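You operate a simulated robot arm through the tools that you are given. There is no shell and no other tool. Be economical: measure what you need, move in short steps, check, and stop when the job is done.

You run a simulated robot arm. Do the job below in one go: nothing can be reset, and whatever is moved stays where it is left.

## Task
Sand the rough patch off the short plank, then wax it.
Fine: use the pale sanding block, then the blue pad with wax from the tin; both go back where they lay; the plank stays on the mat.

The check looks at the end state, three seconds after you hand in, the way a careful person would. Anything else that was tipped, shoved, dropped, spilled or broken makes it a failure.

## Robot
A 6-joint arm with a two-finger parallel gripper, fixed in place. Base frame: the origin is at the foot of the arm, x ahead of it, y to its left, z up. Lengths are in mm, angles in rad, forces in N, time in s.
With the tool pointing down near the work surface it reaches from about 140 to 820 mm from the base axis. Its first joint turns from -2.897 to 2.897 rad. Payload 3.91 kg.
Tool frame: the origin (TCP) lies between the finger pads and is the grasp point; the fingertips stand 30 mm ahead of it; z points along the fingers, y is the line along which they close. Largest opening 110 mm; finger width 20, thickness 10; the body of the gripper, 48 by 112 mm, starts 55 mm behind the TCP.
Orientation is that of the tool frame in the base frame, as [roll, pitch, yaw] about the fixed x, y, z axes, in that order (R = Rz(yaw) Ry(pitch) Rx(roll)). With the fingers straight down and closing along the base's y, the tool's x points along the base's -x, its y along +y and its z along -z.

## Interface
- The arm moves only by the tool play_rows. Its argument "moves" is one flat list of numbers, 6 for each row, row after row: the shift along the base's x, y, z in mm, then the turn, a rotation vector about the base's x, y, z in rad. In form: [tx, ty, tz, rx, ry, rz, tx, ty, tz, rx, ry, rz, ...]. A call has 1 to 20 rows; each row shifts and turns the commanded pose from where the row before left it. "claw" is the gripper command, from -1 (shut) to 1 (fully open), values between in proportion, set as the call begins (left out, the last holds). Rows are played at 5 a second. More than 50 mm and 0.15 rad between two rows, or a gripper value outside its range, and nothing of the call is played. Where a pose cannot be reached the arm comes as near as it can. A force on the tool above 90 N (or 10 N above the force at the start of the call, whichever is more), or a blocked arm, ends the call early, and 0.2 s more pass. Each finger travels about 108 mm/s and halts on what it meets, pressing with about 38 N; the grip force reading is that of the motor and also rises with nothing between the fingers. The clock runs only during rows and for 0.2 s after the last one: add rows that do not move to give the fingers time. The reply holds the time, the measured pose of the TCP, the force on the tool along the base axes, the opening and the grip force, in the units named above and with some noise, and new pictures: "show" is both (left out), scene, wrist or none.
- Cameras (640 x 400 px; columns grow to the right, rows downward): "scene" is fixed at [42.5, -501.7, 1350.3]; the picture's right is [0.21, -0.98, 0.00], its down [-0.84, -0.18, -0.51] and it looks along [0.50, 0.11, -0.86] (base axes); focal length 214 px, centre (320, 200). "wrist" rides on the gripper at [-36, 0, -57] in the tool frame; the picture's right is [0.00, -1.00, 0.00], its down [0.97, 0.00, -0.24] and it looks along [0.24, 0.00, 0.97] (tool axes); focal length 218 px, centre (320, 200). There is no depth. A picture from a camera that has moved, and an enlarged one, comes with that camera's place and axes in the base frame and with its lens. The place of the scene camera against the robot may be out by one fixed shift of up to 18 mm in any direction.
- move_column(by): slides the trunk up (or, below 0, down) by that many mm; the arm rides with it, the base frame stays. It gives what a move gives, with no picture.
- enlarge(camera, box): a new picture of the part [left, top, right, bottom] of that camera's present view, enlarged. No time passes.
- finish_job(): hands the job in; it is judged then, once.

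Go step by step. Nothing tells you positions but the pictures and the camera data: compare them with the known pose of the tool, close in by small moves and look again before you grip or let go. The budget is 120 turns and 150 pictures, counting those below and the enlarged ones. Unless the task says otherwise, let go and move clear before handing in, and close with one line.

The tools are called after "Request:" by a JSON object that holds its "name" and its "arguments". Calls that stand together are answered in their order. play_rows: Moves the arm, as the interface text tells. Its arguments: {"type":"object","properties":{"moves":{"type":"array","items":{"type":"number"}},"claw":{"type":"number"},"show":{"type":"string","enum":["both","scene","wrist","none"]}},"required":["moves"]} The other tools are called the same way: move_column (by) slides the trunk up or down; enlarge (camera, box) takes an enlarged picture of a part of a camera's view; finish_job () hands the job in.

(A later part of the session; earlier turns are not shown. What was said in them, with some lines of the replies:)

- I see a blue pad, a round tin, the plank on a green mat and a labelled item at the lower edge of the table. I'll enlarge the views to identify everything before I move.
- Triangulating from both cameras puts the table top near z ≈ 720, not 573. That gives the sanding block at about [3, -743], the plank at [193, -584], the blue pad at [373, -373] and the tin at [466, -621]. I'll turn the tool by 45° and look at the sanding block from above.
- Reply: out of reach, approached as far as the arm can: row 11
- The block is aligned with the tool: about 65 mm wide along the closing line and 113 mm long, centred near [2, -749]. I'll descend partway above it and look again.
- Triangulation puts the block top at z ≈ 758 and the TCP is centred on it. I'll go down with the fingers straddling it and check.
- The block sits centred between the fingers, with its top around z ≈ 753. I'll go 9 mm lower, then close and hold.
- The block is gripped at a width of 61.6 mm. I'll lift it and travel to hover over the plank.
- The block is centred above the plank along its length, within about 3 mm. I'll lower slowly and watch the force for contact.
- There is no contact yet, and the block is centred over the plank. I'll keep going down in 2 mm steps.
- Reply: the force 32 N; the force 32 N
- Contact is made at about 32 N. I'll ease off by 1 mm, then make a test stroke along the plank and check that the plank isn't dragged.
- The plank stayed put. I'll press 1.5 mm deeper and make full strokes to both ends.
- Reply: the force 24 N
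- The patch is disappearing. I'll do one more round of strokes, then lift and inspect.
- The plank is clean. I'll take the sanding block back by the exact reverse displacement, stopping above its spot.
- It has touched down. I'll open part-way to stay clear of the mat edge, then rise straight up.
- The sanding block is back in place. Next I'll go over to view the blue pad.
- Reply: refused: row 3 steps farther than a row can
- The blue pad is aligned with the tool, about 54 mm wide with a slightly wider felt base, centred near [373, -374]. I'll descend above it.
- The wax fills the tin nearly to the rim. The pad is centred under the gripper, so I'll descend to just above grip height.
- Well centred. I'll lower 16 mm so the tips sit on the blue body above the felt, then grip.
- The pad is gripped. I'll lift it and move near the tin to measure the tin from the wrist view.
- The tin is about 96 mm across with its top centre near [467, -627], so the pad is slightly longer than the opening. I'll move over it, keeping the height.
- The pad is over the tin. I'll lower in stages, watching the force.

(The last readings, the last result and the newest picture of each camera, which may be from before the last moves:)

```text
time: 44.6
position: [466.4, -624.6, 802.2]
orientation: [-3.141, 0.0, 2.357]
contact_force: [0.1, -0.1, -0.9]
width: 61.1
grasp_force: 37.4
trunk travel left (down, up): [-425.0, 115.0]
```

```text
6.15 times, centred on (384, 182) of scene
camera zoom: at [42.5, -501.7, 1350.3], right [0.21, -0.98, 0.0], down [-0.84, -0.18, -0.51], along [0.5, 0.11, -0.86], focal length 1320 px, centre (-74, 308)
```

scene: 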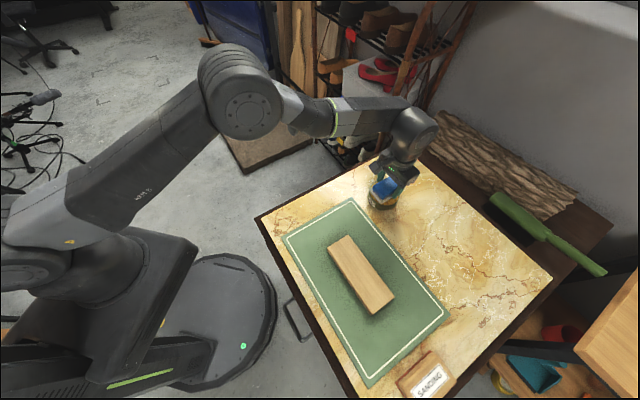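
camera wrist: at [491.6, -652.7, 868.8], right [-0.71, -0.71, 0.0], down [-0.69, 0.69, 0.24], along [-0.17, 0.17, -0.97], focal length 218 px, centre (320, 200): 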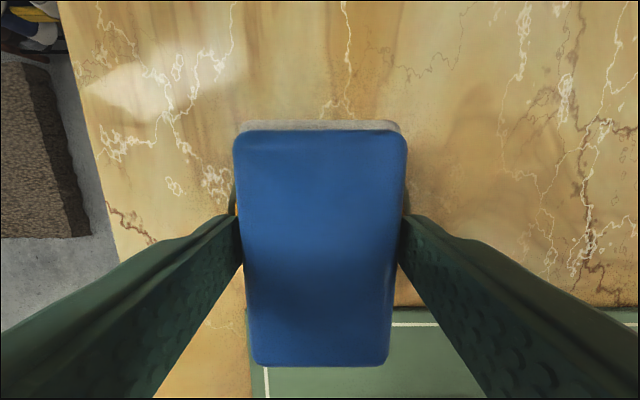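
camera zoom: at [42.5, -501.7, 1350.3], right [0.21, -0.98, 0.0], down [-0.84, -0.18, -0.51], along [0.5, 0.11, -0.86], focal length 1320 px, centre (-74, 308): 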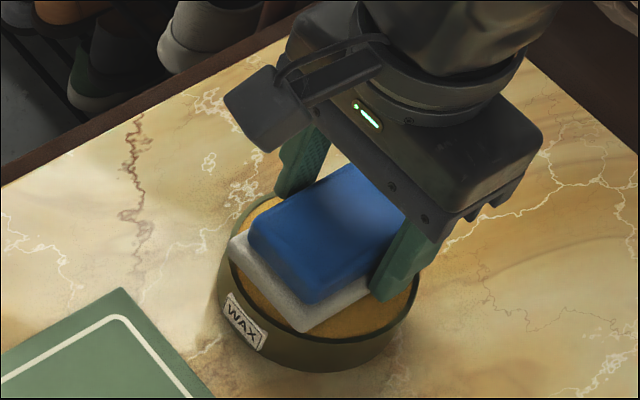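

Request:
{"name": "play_rows", "arguments": {"moves": [0, 0, -2, 0, 0, 0, 0, 0, 0, 0, 0, 0], "show": "none"}}

Request:
{"name": "play_rows", "arguments": {"moves": [0, 0, -2, 0, 0, 0, 0, 0, 0, 0, 0, 0], "show": "none"}}

Request:
{"name": "play_rows", "arguments": {"moves": [0, 0, -2, 0, 0, 0, 0, 0, 0, 0, 0, 0], "show": "scene"}}

Request:
{"name": "enlarge", "arguments": {"camera": "scene", "box": [340, 150, 428, 215]}}

```text
time: 45.2
position: [466.0, -626.2, 799.4]
orientation: [3.141, 0.0, 2.357]
contact_force: [0.4, -0.8, -0.8]
width: 61.3
grasp_force: 37.6
trunk travel left (down, up): [-425.0, 115.0]
```

```text
time: 45.8
position: [465.0, -626.9, 798.4]
orientation: [-3.141, 0.0, 2.356]
contact_force: [0.4, 0.8, -1.0]
width: 61.0
grasp_force: 37.9
trunk travel left (down, up): [-425.0, 115.0]
```

```text
time: 46.4
position: [466.4, -627.2, 795.2]
orientation: [-3.141, -0.001, 2.355]
contact_force: [-0.6, -1.6, 1.6]
width: 61.1
grasp_force: 37.5
trunk travel left (down, up): [-425.0, 115.0]
```

scene: 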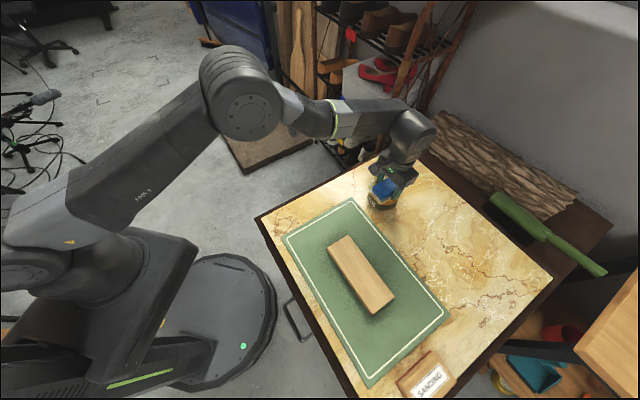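

```text
6.15 times, centred on (384, 182) of scene
camera zoom: at [42.5, -501.7, 1350.3], right [0.21, -0.98, 0.0], down [-0.84, -0.18, -0.51], along [0.5, 0.11, -0.86], focal length 1320 px, centre (-74, 308)
```

zoom: 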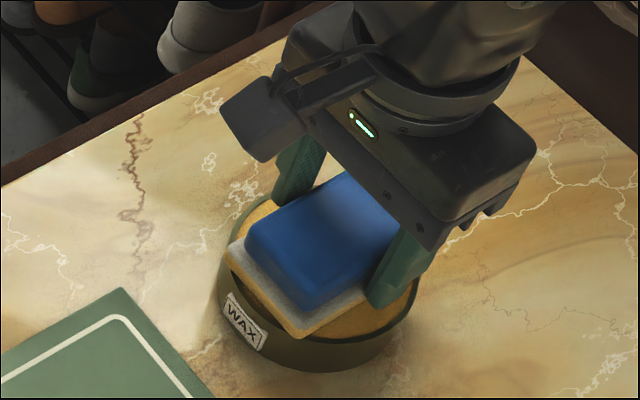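

The felt is picking up yellow wax, with contact just beginning. I'll press 2 mm more, hold, then lift and check.

Request:
{"name": "play_rows", "arguments": {"moves": [0, 0, -2, 0, 0, 0, 0, 0, 0, 0, 0, 0, 0, 0, 0, 0, 0, 0], "show": "none"}}

Request:
{"name": "play_rows", "arguments": {"moves": [0, 0, 20, 0, 0, 0, 0, 0, 35, 0, 0, 0, 0, 0, 0, 0, 0, 0]}}

Request:
{"name": "enlarge", "arguments": {"camera": "scene", "box": [328, 140, 448, 215]}}

```text
time: 47.2
position: [464.7, -626.1, 795.2]
orientation: [-3.139, 0.004, 2.359]
contact_force: [0.0, 0.3, 17.7]
width: 61.3
grasp_force: 38.3
trunk travel left (down, up): [-425.0, 115.0]
```

```text
time: 48.0
position: [464.3, -625.7, 848.7]
orientation: [-3.141, -0.001, 2.354]
contact_force: [0.8, -0.1, -1.9]
width: 60.8
grasp_force: 37.7
trunk travel left (down, up): [-425.0, 115.0]
camera wrist: at [489.6, -650.8, 905.6], right [-0.71, -0.71, 0.0], down [-0.69, 0.69, 0.24], along [-0.17, 0.17, -0.97], focal length 218 px, centre (320, 200)
```

scene: 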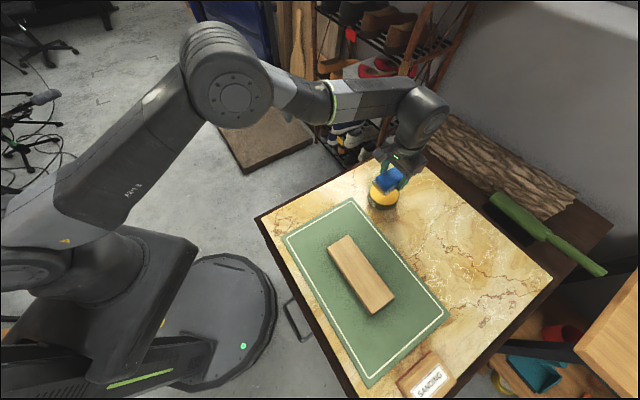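
wrist: 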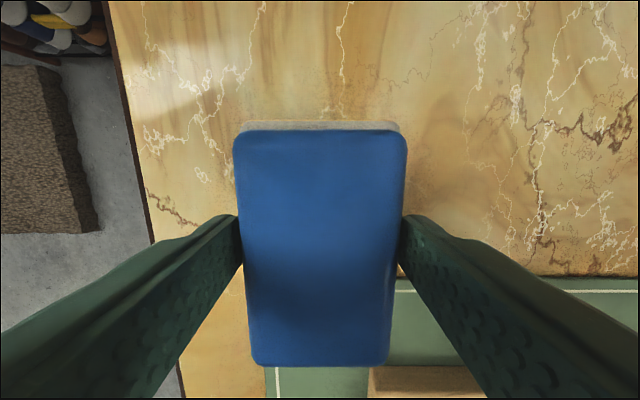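

```text
5.33 times, centred on (388, 178) of scene
camera zoom: at [42.5, -501.7, 1350.3], right [0.21, -0.98, 0.0], down [-0.84, -0.18, -0.51], along [0.5, 0.11, -0.86], focal length 1144 px, centre (-43, 320)
```

zoom: 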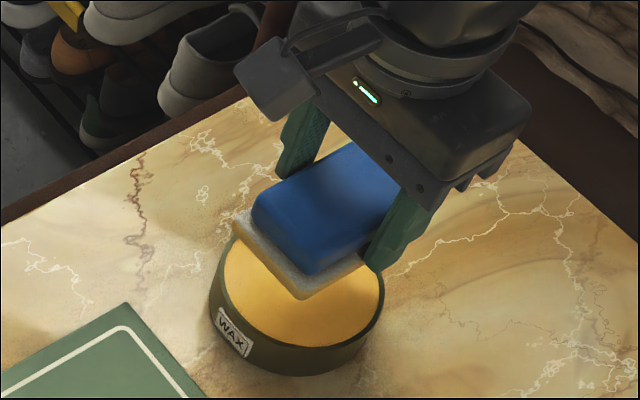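

The felt is loaded with wax and the tin hasn't moved. I'll carry the pad over the plank.

Request:
{"name": "play_rows", "arguments": {"moves": [0, 0, 20, 0, 0, 0, -44, 8.5, 0, 0, 0, 0, -44, 8.5, 0, 0, 0, 0, -44, 8.5, 0, 0, 0, 0, -44, 8.5, 0, 0, 0, 0, -44, 8.5, 0, 0, 0, 0, -45, 8.6, 0, 0, 0, 0, 0, 0, -30, 0, 0, 0, 0, 0, -30, 0, 0, 0, 0, 0, 0, 0, 0, 0], "show": "both"}}

```text
time: 50.2
position: [198.6, -573.6, 807.7]
orientation: [-3.141, 0.0, 2.356]
contact_force: [0.3, -0.5, -0.9]
width: 60.9
grasp_force: 38.1
trunk travel left (down, up): [-425.0, 115.0]
camera wrist: at [225.0, -599.7, 864.0], right [-0.71, -0.71, 0.0], down [-0.69, 0.69, 0.24], along [-0.17, 0.17, -0.97], focal length 218 px, centre (320, 200)
```

scene: 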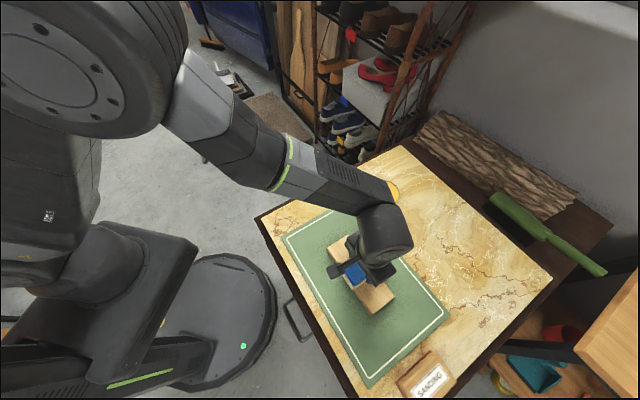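
wrist: 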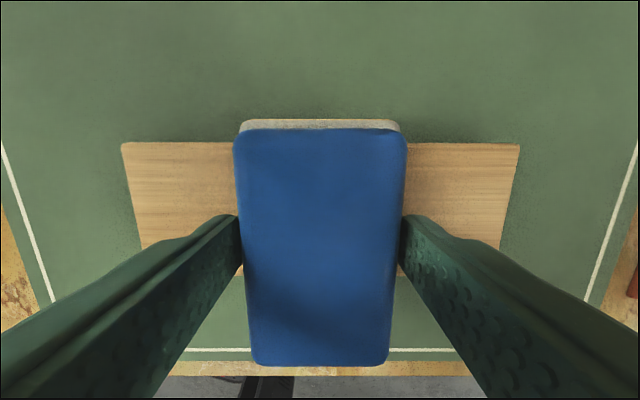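

Centred over the plank. I'll lower to contact.

Request:
{"name": "play_rows", "arguments": {"moves": [0, 0, -6, 0, 0, 0, 0, 0, -6, 0, 0, 0, 0, 0, 0, 0, 0, 0], "show": "none"}}

Request:
{"name": "play_rows", "arguments": {"moves": [0, 0, -3, 0, 0, 0, 0, 0, 0, 0, 0, 0], "show": "none"}}

Request:
{"name": "play_rows", "arguments": {"moves": [0, 0, -2, 0, 0, 0, 0, 0, 0, 0, 0, 0], "show": "none"}}

Request:
{"name": "play_rows", "arguments": {"moves": [0, 0, -2, 0, 0, 0, 0, 0, 0, 0, 0, 0], "show": "none"}}

```text
time: 51.0
position: [200.0, -576.1, 796.8]
orientation: [3.141, 0.0, 2.357]
contact_force: [-0.6, -0.7, -1.5]
width: 61.2
grasp_force: 37.6
trunk travel left (down, up): [-425.0, 115.0]
```

```text
time: 51.6
position: [200.6, -575.7, 794.9]
orientation: [-3.141, -0.001, 2.358]
contact_force: [-0.1, 0.9, 2.1]
width: 61.2
grasp_force: 38.0
trunk travel left (down, up): [-425.0, 115.0]
```

```text
time: 52.2
position: [200.5, -575.5, 795.0]
orientation: [3.141, 0.001, 2.358]
contact_force: [-1.0, 2.7, 18.0]
width: 60.8
grasp_force: 38.4
trunk travel left (down, up): [-425.0, 115.0]
```

```text
time: 52.8
position: [200.6, -575.1, 794.5]
orientation: [-3.138, 0.008, 2.357]
contact_force: [-0.3, -1.1, 40.3]
width: 60.9
grasp_force: 37.9
trunk travel left (down, up): [-425.0, 115.0]
```

Contact at 40 N. I'll ease off to roughly 20 N and rub along the full length of the plank.

Request:
{"name": "play_rows", "arguments": {"moves": [0, 0, 1.5, 0, 0, 0, -12, -12, 0, 0, 0, 0, -12, -12, 0, 0, 0, 0, -12, -12, 0, 0, 0, 0, -11, -11, 0, 0, 0, 0, 13, 13, 0, 0, 0, 0, 14, 14, 0, 0, 0, 0, 14, 14, 0, 0, 0, 0, 13, 13, 0, 0, 0, 0, 14, 14, 0, 0, 0, 0, 14, 14, 0, 0, 0, 0, 12, 12, 0, 0, 0, 0, -12, -12, 0, 0, 0, 0, -12, -12, 0, 0, 0, 0, -12, -12, 0, 0, 0, 0, -11, -11, 0, 0, 0, 0, 0, 0, 0, 0, 0, 0]}}

```text
time: 56.4
position: [199.4, -574.3, 792.0]
orientation: [3.141, -0.001, 2.356]
contact_force: [5.5, 6.5, 20.7]
width: 61.1
grasp_force: 38.0
trunk travel left (down, up): [-425.0, 115.0]
camera wrist: at [225.8, -599.5, 849.6], right [-0.71, -0.71, 0.0], down [-0.69, 0.69, 0.24], along [-0.17, 0.17, -0.97], focal length 218 px, centre (320, 200)
```

scene: 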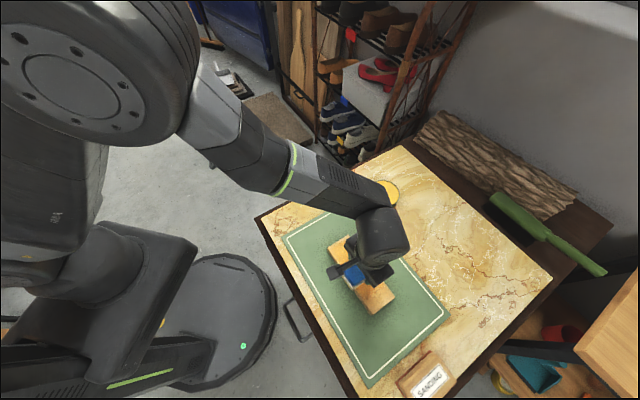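
wrist: 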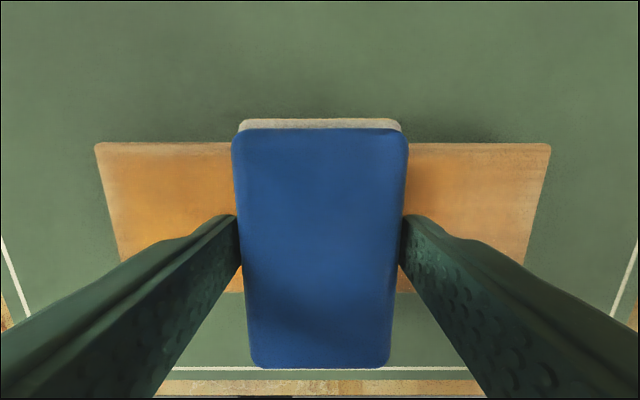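

Wax is going on evenly. One more round, first shifted slightly to one side and then the other, so the long edges are covered too.

Request:
{"name": "play_rows", "arguments": {"moves": [5, -5, 0, 0, 0, 0, -16, -16, 0, 0, 0, 0, -16, -16, 0, 0, 0, 0, -14, -14, 0, 0, 0, 0, 15, 15, 0, 0, 0, 0, 16, 16, 0, 0, 0, 0, 16, 16, 0, 0, 0, 0, 16, 16, 0, 0, 0, 0, 16, 16, 0, 0, 0, 0, 16, 16, 0, 0, 0, 0, -10, 10, 0, 0, 0, 0, -16, -16, 0, 0, 0, 0, -16, -16, 0, 0, 0, 0, -16, -16, 0, 0, 0, 0, -16, -16, 0, 0, 0, 0, -16, -16, 0, 0, 0, 0, -15, -15, 0, 0, 0, 0, 23, 23, 0, 0, 0, 0, 21, 21, 0, 0, 0, 0, 10, 0, 0, 0, 0, 0], "show": "wrist"}}

```text
time: 60.6
position: [200.5, -571.3, 792.2]
orientation: [-3.14, 0.001, 2.357]
contact_force: [-11.1, 0.5, 23.3]
width: 61.1
grasp_force: 38.1
trunk travel left (down, up): [-425.0, 115.0]
camera wrist: at [226.4, -597.0, 849.0], right [-0.71, -0.71, 0.0], down [-0.69, 0.69, 0.24], along [-0.17, 0.17, -0.97], focal length 218 px, centre (320, 200)
```

wrist: 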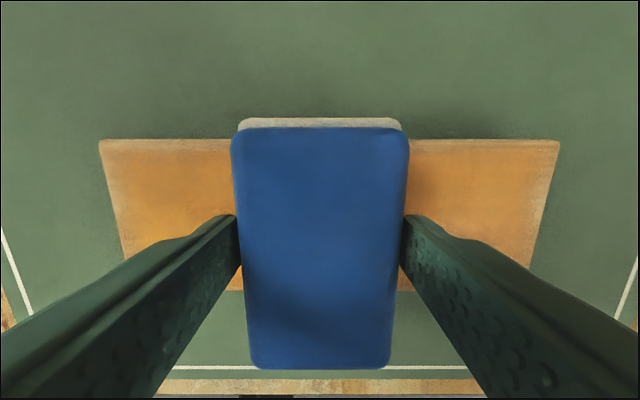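

I'll lift and move part-way toward the pad's home spot to inspect the plank.

Request:
{"name": "play_rows", "arguments": {"moves": [0, 0, 20, 0, 0, 0, 0, 0, 50, 0, 0, 0, 28, 33, 0, 0, 0, 0, 28, 33, 0, 0, 0, 0, 29, 33, 0, 0, 0, 0, 0, 0, 0, 0, 0, 0]}}

Request:
{"name": "enlarge", "arguments": {"camera": "scene", "box": [300, 210, 428, 330]}}

```text
time: 62.0
position: [289.6, -474.1, 863.5]
orientation: [-3.141, 0.001, 2.356]
contact_force: [0.2, 0.5, -1.5]
width: 61.2
grasp_force: 37.7
trunk travel left (down, up): [-425.0, 115.0]
camera wrist: at [314.7, -499.6, 919.4], right [-0.71, -0.71, 0.0], down [-0.69, 0.69, 0.24], along [-0.17, 0.17, -0.97], focal length 218 px, centre (320, 200)
```

scene: 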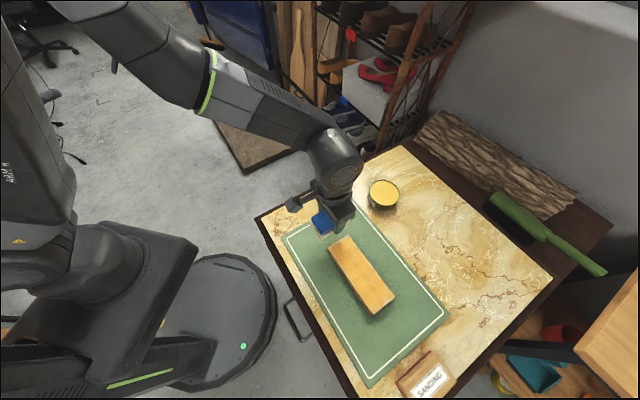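
wrist: 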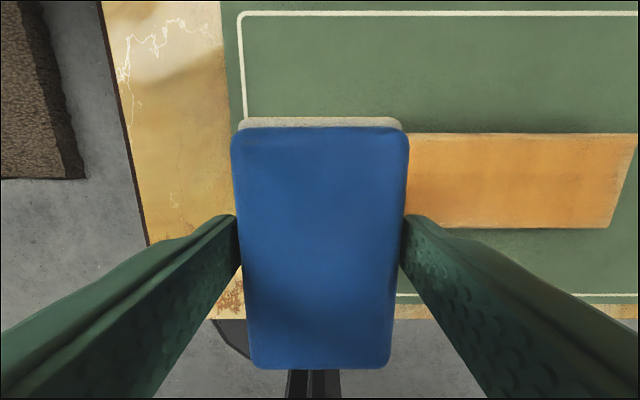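

```text
3.33 times, centred on (364, 270) of scene
camera zoom: at [42.5, -501.7, 1350.3], right [0.21, -0.98, 0.0], down [-0.84, -0.18, -0.51], along [0.5, 0.11, -0.86], focal length 715 px, centre (173, -33)
```

zoom: 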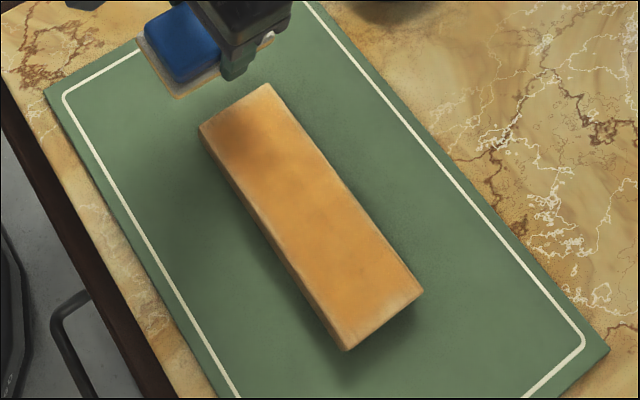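

The plank is waxed all over. I'll return the pad to its original spot.

Request:
{"name": "play_rows", "arguments": {"moves": [28, 33, 0, 0, 0, 0, 28, 33, 0, 0, 0, 0, 28, 32.9, 0, 0, 0, 0, 0, 0, -35, 0, 0, 0, 0, 0, -35, 0, 0, 0, 0, 0, -22, 0, 0, 0, 0, 0, 0, 0, 0, 0], "show": "wrist"}}

Request:
{"name": "play_rows", "arguments": {"moves": [0, 0, -6, 0, 0, 0, 0, 0, 0, 0, 0, 0], "show": "none"}}

Request:
{"name": "play_rows", "arguments": {"moves": [0, 0, -2, 0, 0, 0, 0, 0, 0, 0, 0, 0], "show": "none"}}

Request:
{"name": "play_rows", "arguments": {"moves": [0, 0, -1.5, 0, 0, 0, 0, 0, 0, 0, 0, 0], "show": "none"}}

```text
time: 63.6
position: [372.5, -374.9, 768.3]
orientation: [-3.14, 0.0, 2.358]
contact_force: [-0.4, 0.1, -1.6]
width: 61.0
grasp_force: 38.0
trunk travel left (down, up): [-425.0, 115.0]
camera wrist: at [398.5, -400.0, 824.8], right [-0.71, -0.71, 0.0], down [-0.69, 0.69, 0.24], along [-0.17, 0.17, -0.97], focal length 218 px, centre (320, 200)
```

wrist: 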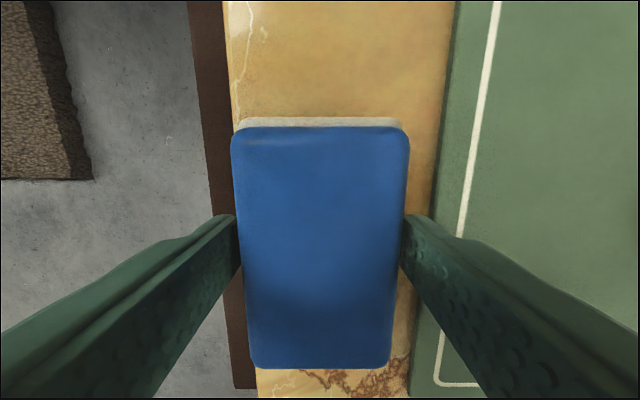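

```text
time: 64.2
position: [372.6, -374.2, 762.5]
orientation: [-3.14, 0.001, 2.358]
contact_force: [0.6, -0.6, -0.3]
width: 61.3
grasp_force: 38.0
trunk travel left (down, up): [-425.0, 115.0]
```

```text
time: 64.8
position: [373.1, -373.4, 760.5]
orientation: [3.141, -0.001, 2.358]
contact_force: [-0.1, 0.1, -0.4]
width: 60.9
grasp_force: 38.1
trunk travel left (down, up): [-425.0, 115.0]
```

```text
time: 65.4
position: [371.9, -374.0, 759.4]
orientation: [-3.14, 0.0, 2.358]
contact_force: [-1.3, 0.0, -0.5]
width: 61.1
grasp_force: 38.3
trunk travel left (down, up): [-425.0, 115.0]
```

Request:
{"name": "play_rows", "arguments": {"moves": [0, 0, -1.5, 0, 0, 0, 0, 0, 0, 0, 0, 0], "show": "none"}}

Request:
{"name": "play_rows", "arguments": {"moves": [0, 0, -1, 0, 0, 0, 0, 0, 0, 0, 0, 0], "show": "none"}}

```text
time: 66.0
position: [373.0, -372.5, 758.3]
orientation: [-3.141, -0.002, 2.358]
contact_force: [-0.8, -1.2, 3.7]
width: 61.2
grasp_force: 38.4
trunk travel left (down, up): [-425.0, 115.0]
```

```text
time: 66.6
position: [372.1, -373.4, 759.3]
orientation: [-3.141, 0.001, 2.358]
contact_force: [0.5, 0.2, 16.0]
width: 61.0
grasp_force: 38.0
trunk travel left (down, up): [-425.0, 115.0]
```

The pad is down on the table. I'll open part-way, rise and check.

Request:
{"name": "play_rows", "arguments": {"moves": [0, 0, 0.5, 0, 0, 0, 0, 0, 0, 0, 0, 0, 0, 0, 0, 0, 0, 0], "claw": 0.5, "show": "none"}}

Request:
{"name": "play_rows", "arguments": {"moves": [0, 0, 20, 0, 0, 0, 0, 0, 40, 0, 0, 0, 0, 0, 45, 0, 0, 0, 0, 0, 45, 0, 0, 0, 0, 0, 45, 0, 0, 0, 0, 35, 0, 0, 0, 0, 0, 35, 0, 0, 0, 0, 0, 0, 0, 0, 0, 0]}}

Request:
{"name": "enlarge", "arguments": {"camera": "scene", "box": [240, 140, 560, 400]}}

```text
time: 67.4
position: [371.7, -374.7, 757.9]
orientation: [-3.14, -0.001, 2.357]
contact_force: [0.3, -0.3, 0.7]
width: 82.6
grasp_force: 0.1
trunk travel left (down, up): [-425.0, 115.0]
```

```text
time: 69.2
position: [374.3, -305.4, 953.5]
orientation: [-3.141, 0.001, 2.356]
contact_force: [0.5, 0.1, 0.1]
width: 82.3
grasp_force: 0.1
trunk travel left (down, up): [-425.0, 115.0]
camera wrist: at [398.5, -330.5, 1009.3], right [-0.71, -0.71, 0.0], down [-0.69, 0.69, 0.24], along [-0.17, 0.17, -0.97], focal length 218 px, centre (320, 200)
```

scene: 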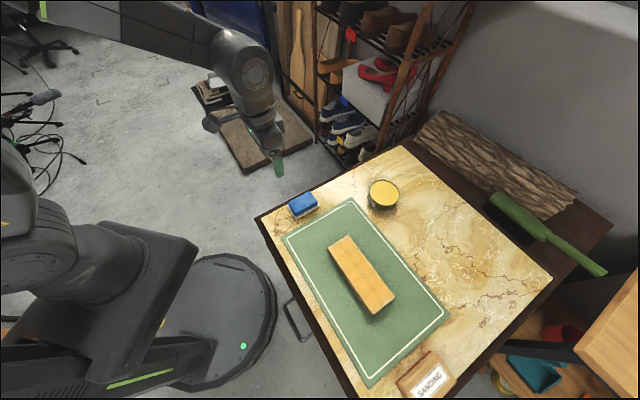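
wrist: 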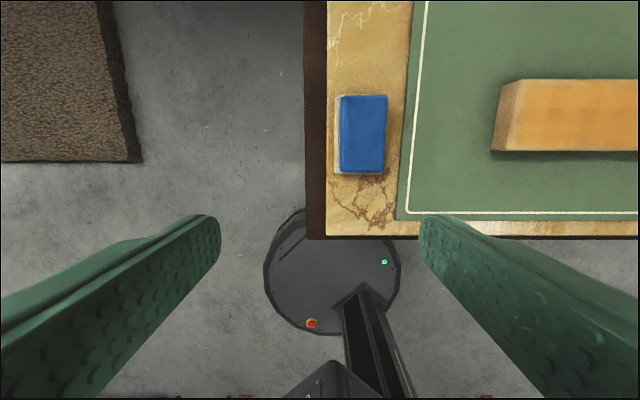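

```text
1.54 times, centred on (400, 270) of scene
camera zoom: at [42.5, -501.7, 1350.3], right [0.21, -0.98, 0.0], down [-0.84, -0.18, -0.51], along [0.5, 0.11, -0.86], focal length 330 px, centre (197, 92)
```

zoom: 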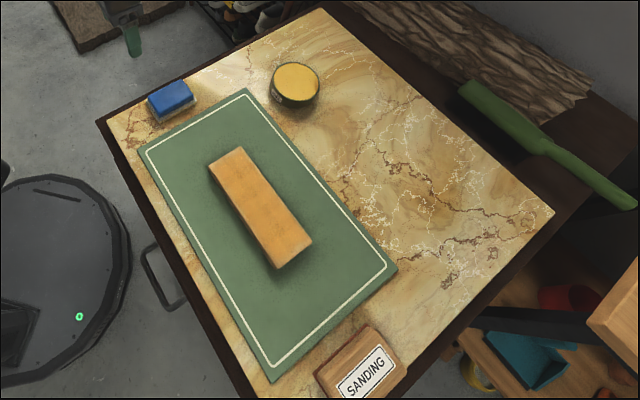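

Everything is back in place and the tin hasn't moved. One last close look at the wax coverage.

Request:
{"name": "enlarge", "arguments": {"camera": "scene", "box": [312, 225, 408, 320]}}

```text
4.21 times, centred on (360, 272) of scene
camera zoom: at [42.5, -501.7, 1350.3], right [0.21, -0.98, 0.0], down [-0.84, -0.18, -0.51], along [0.5, 0.11, -0.86], focal length 903 px, centre (152, -105)
```

zoom: 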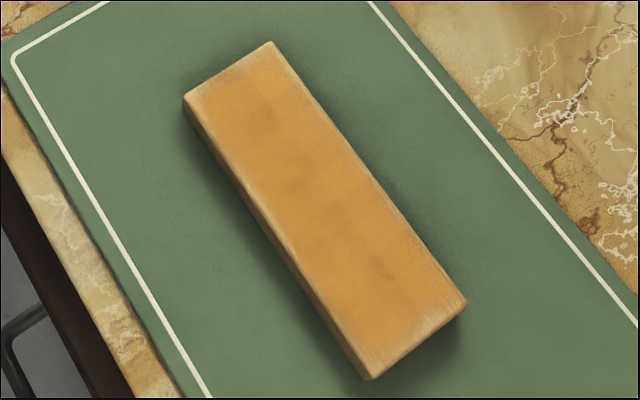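

The whole top of the plank is waxed, no rough patch is left, and both tools are back where they lay, so I'm handing in.

Request:
{"name": "finish_job", "arguments": {}}

```text
The job is handed in.
```

The short plank is sanded and waxed and still on the mat. The sanding block and blue pad are back where they lay, and I saw nothing else out of place before I handed in.
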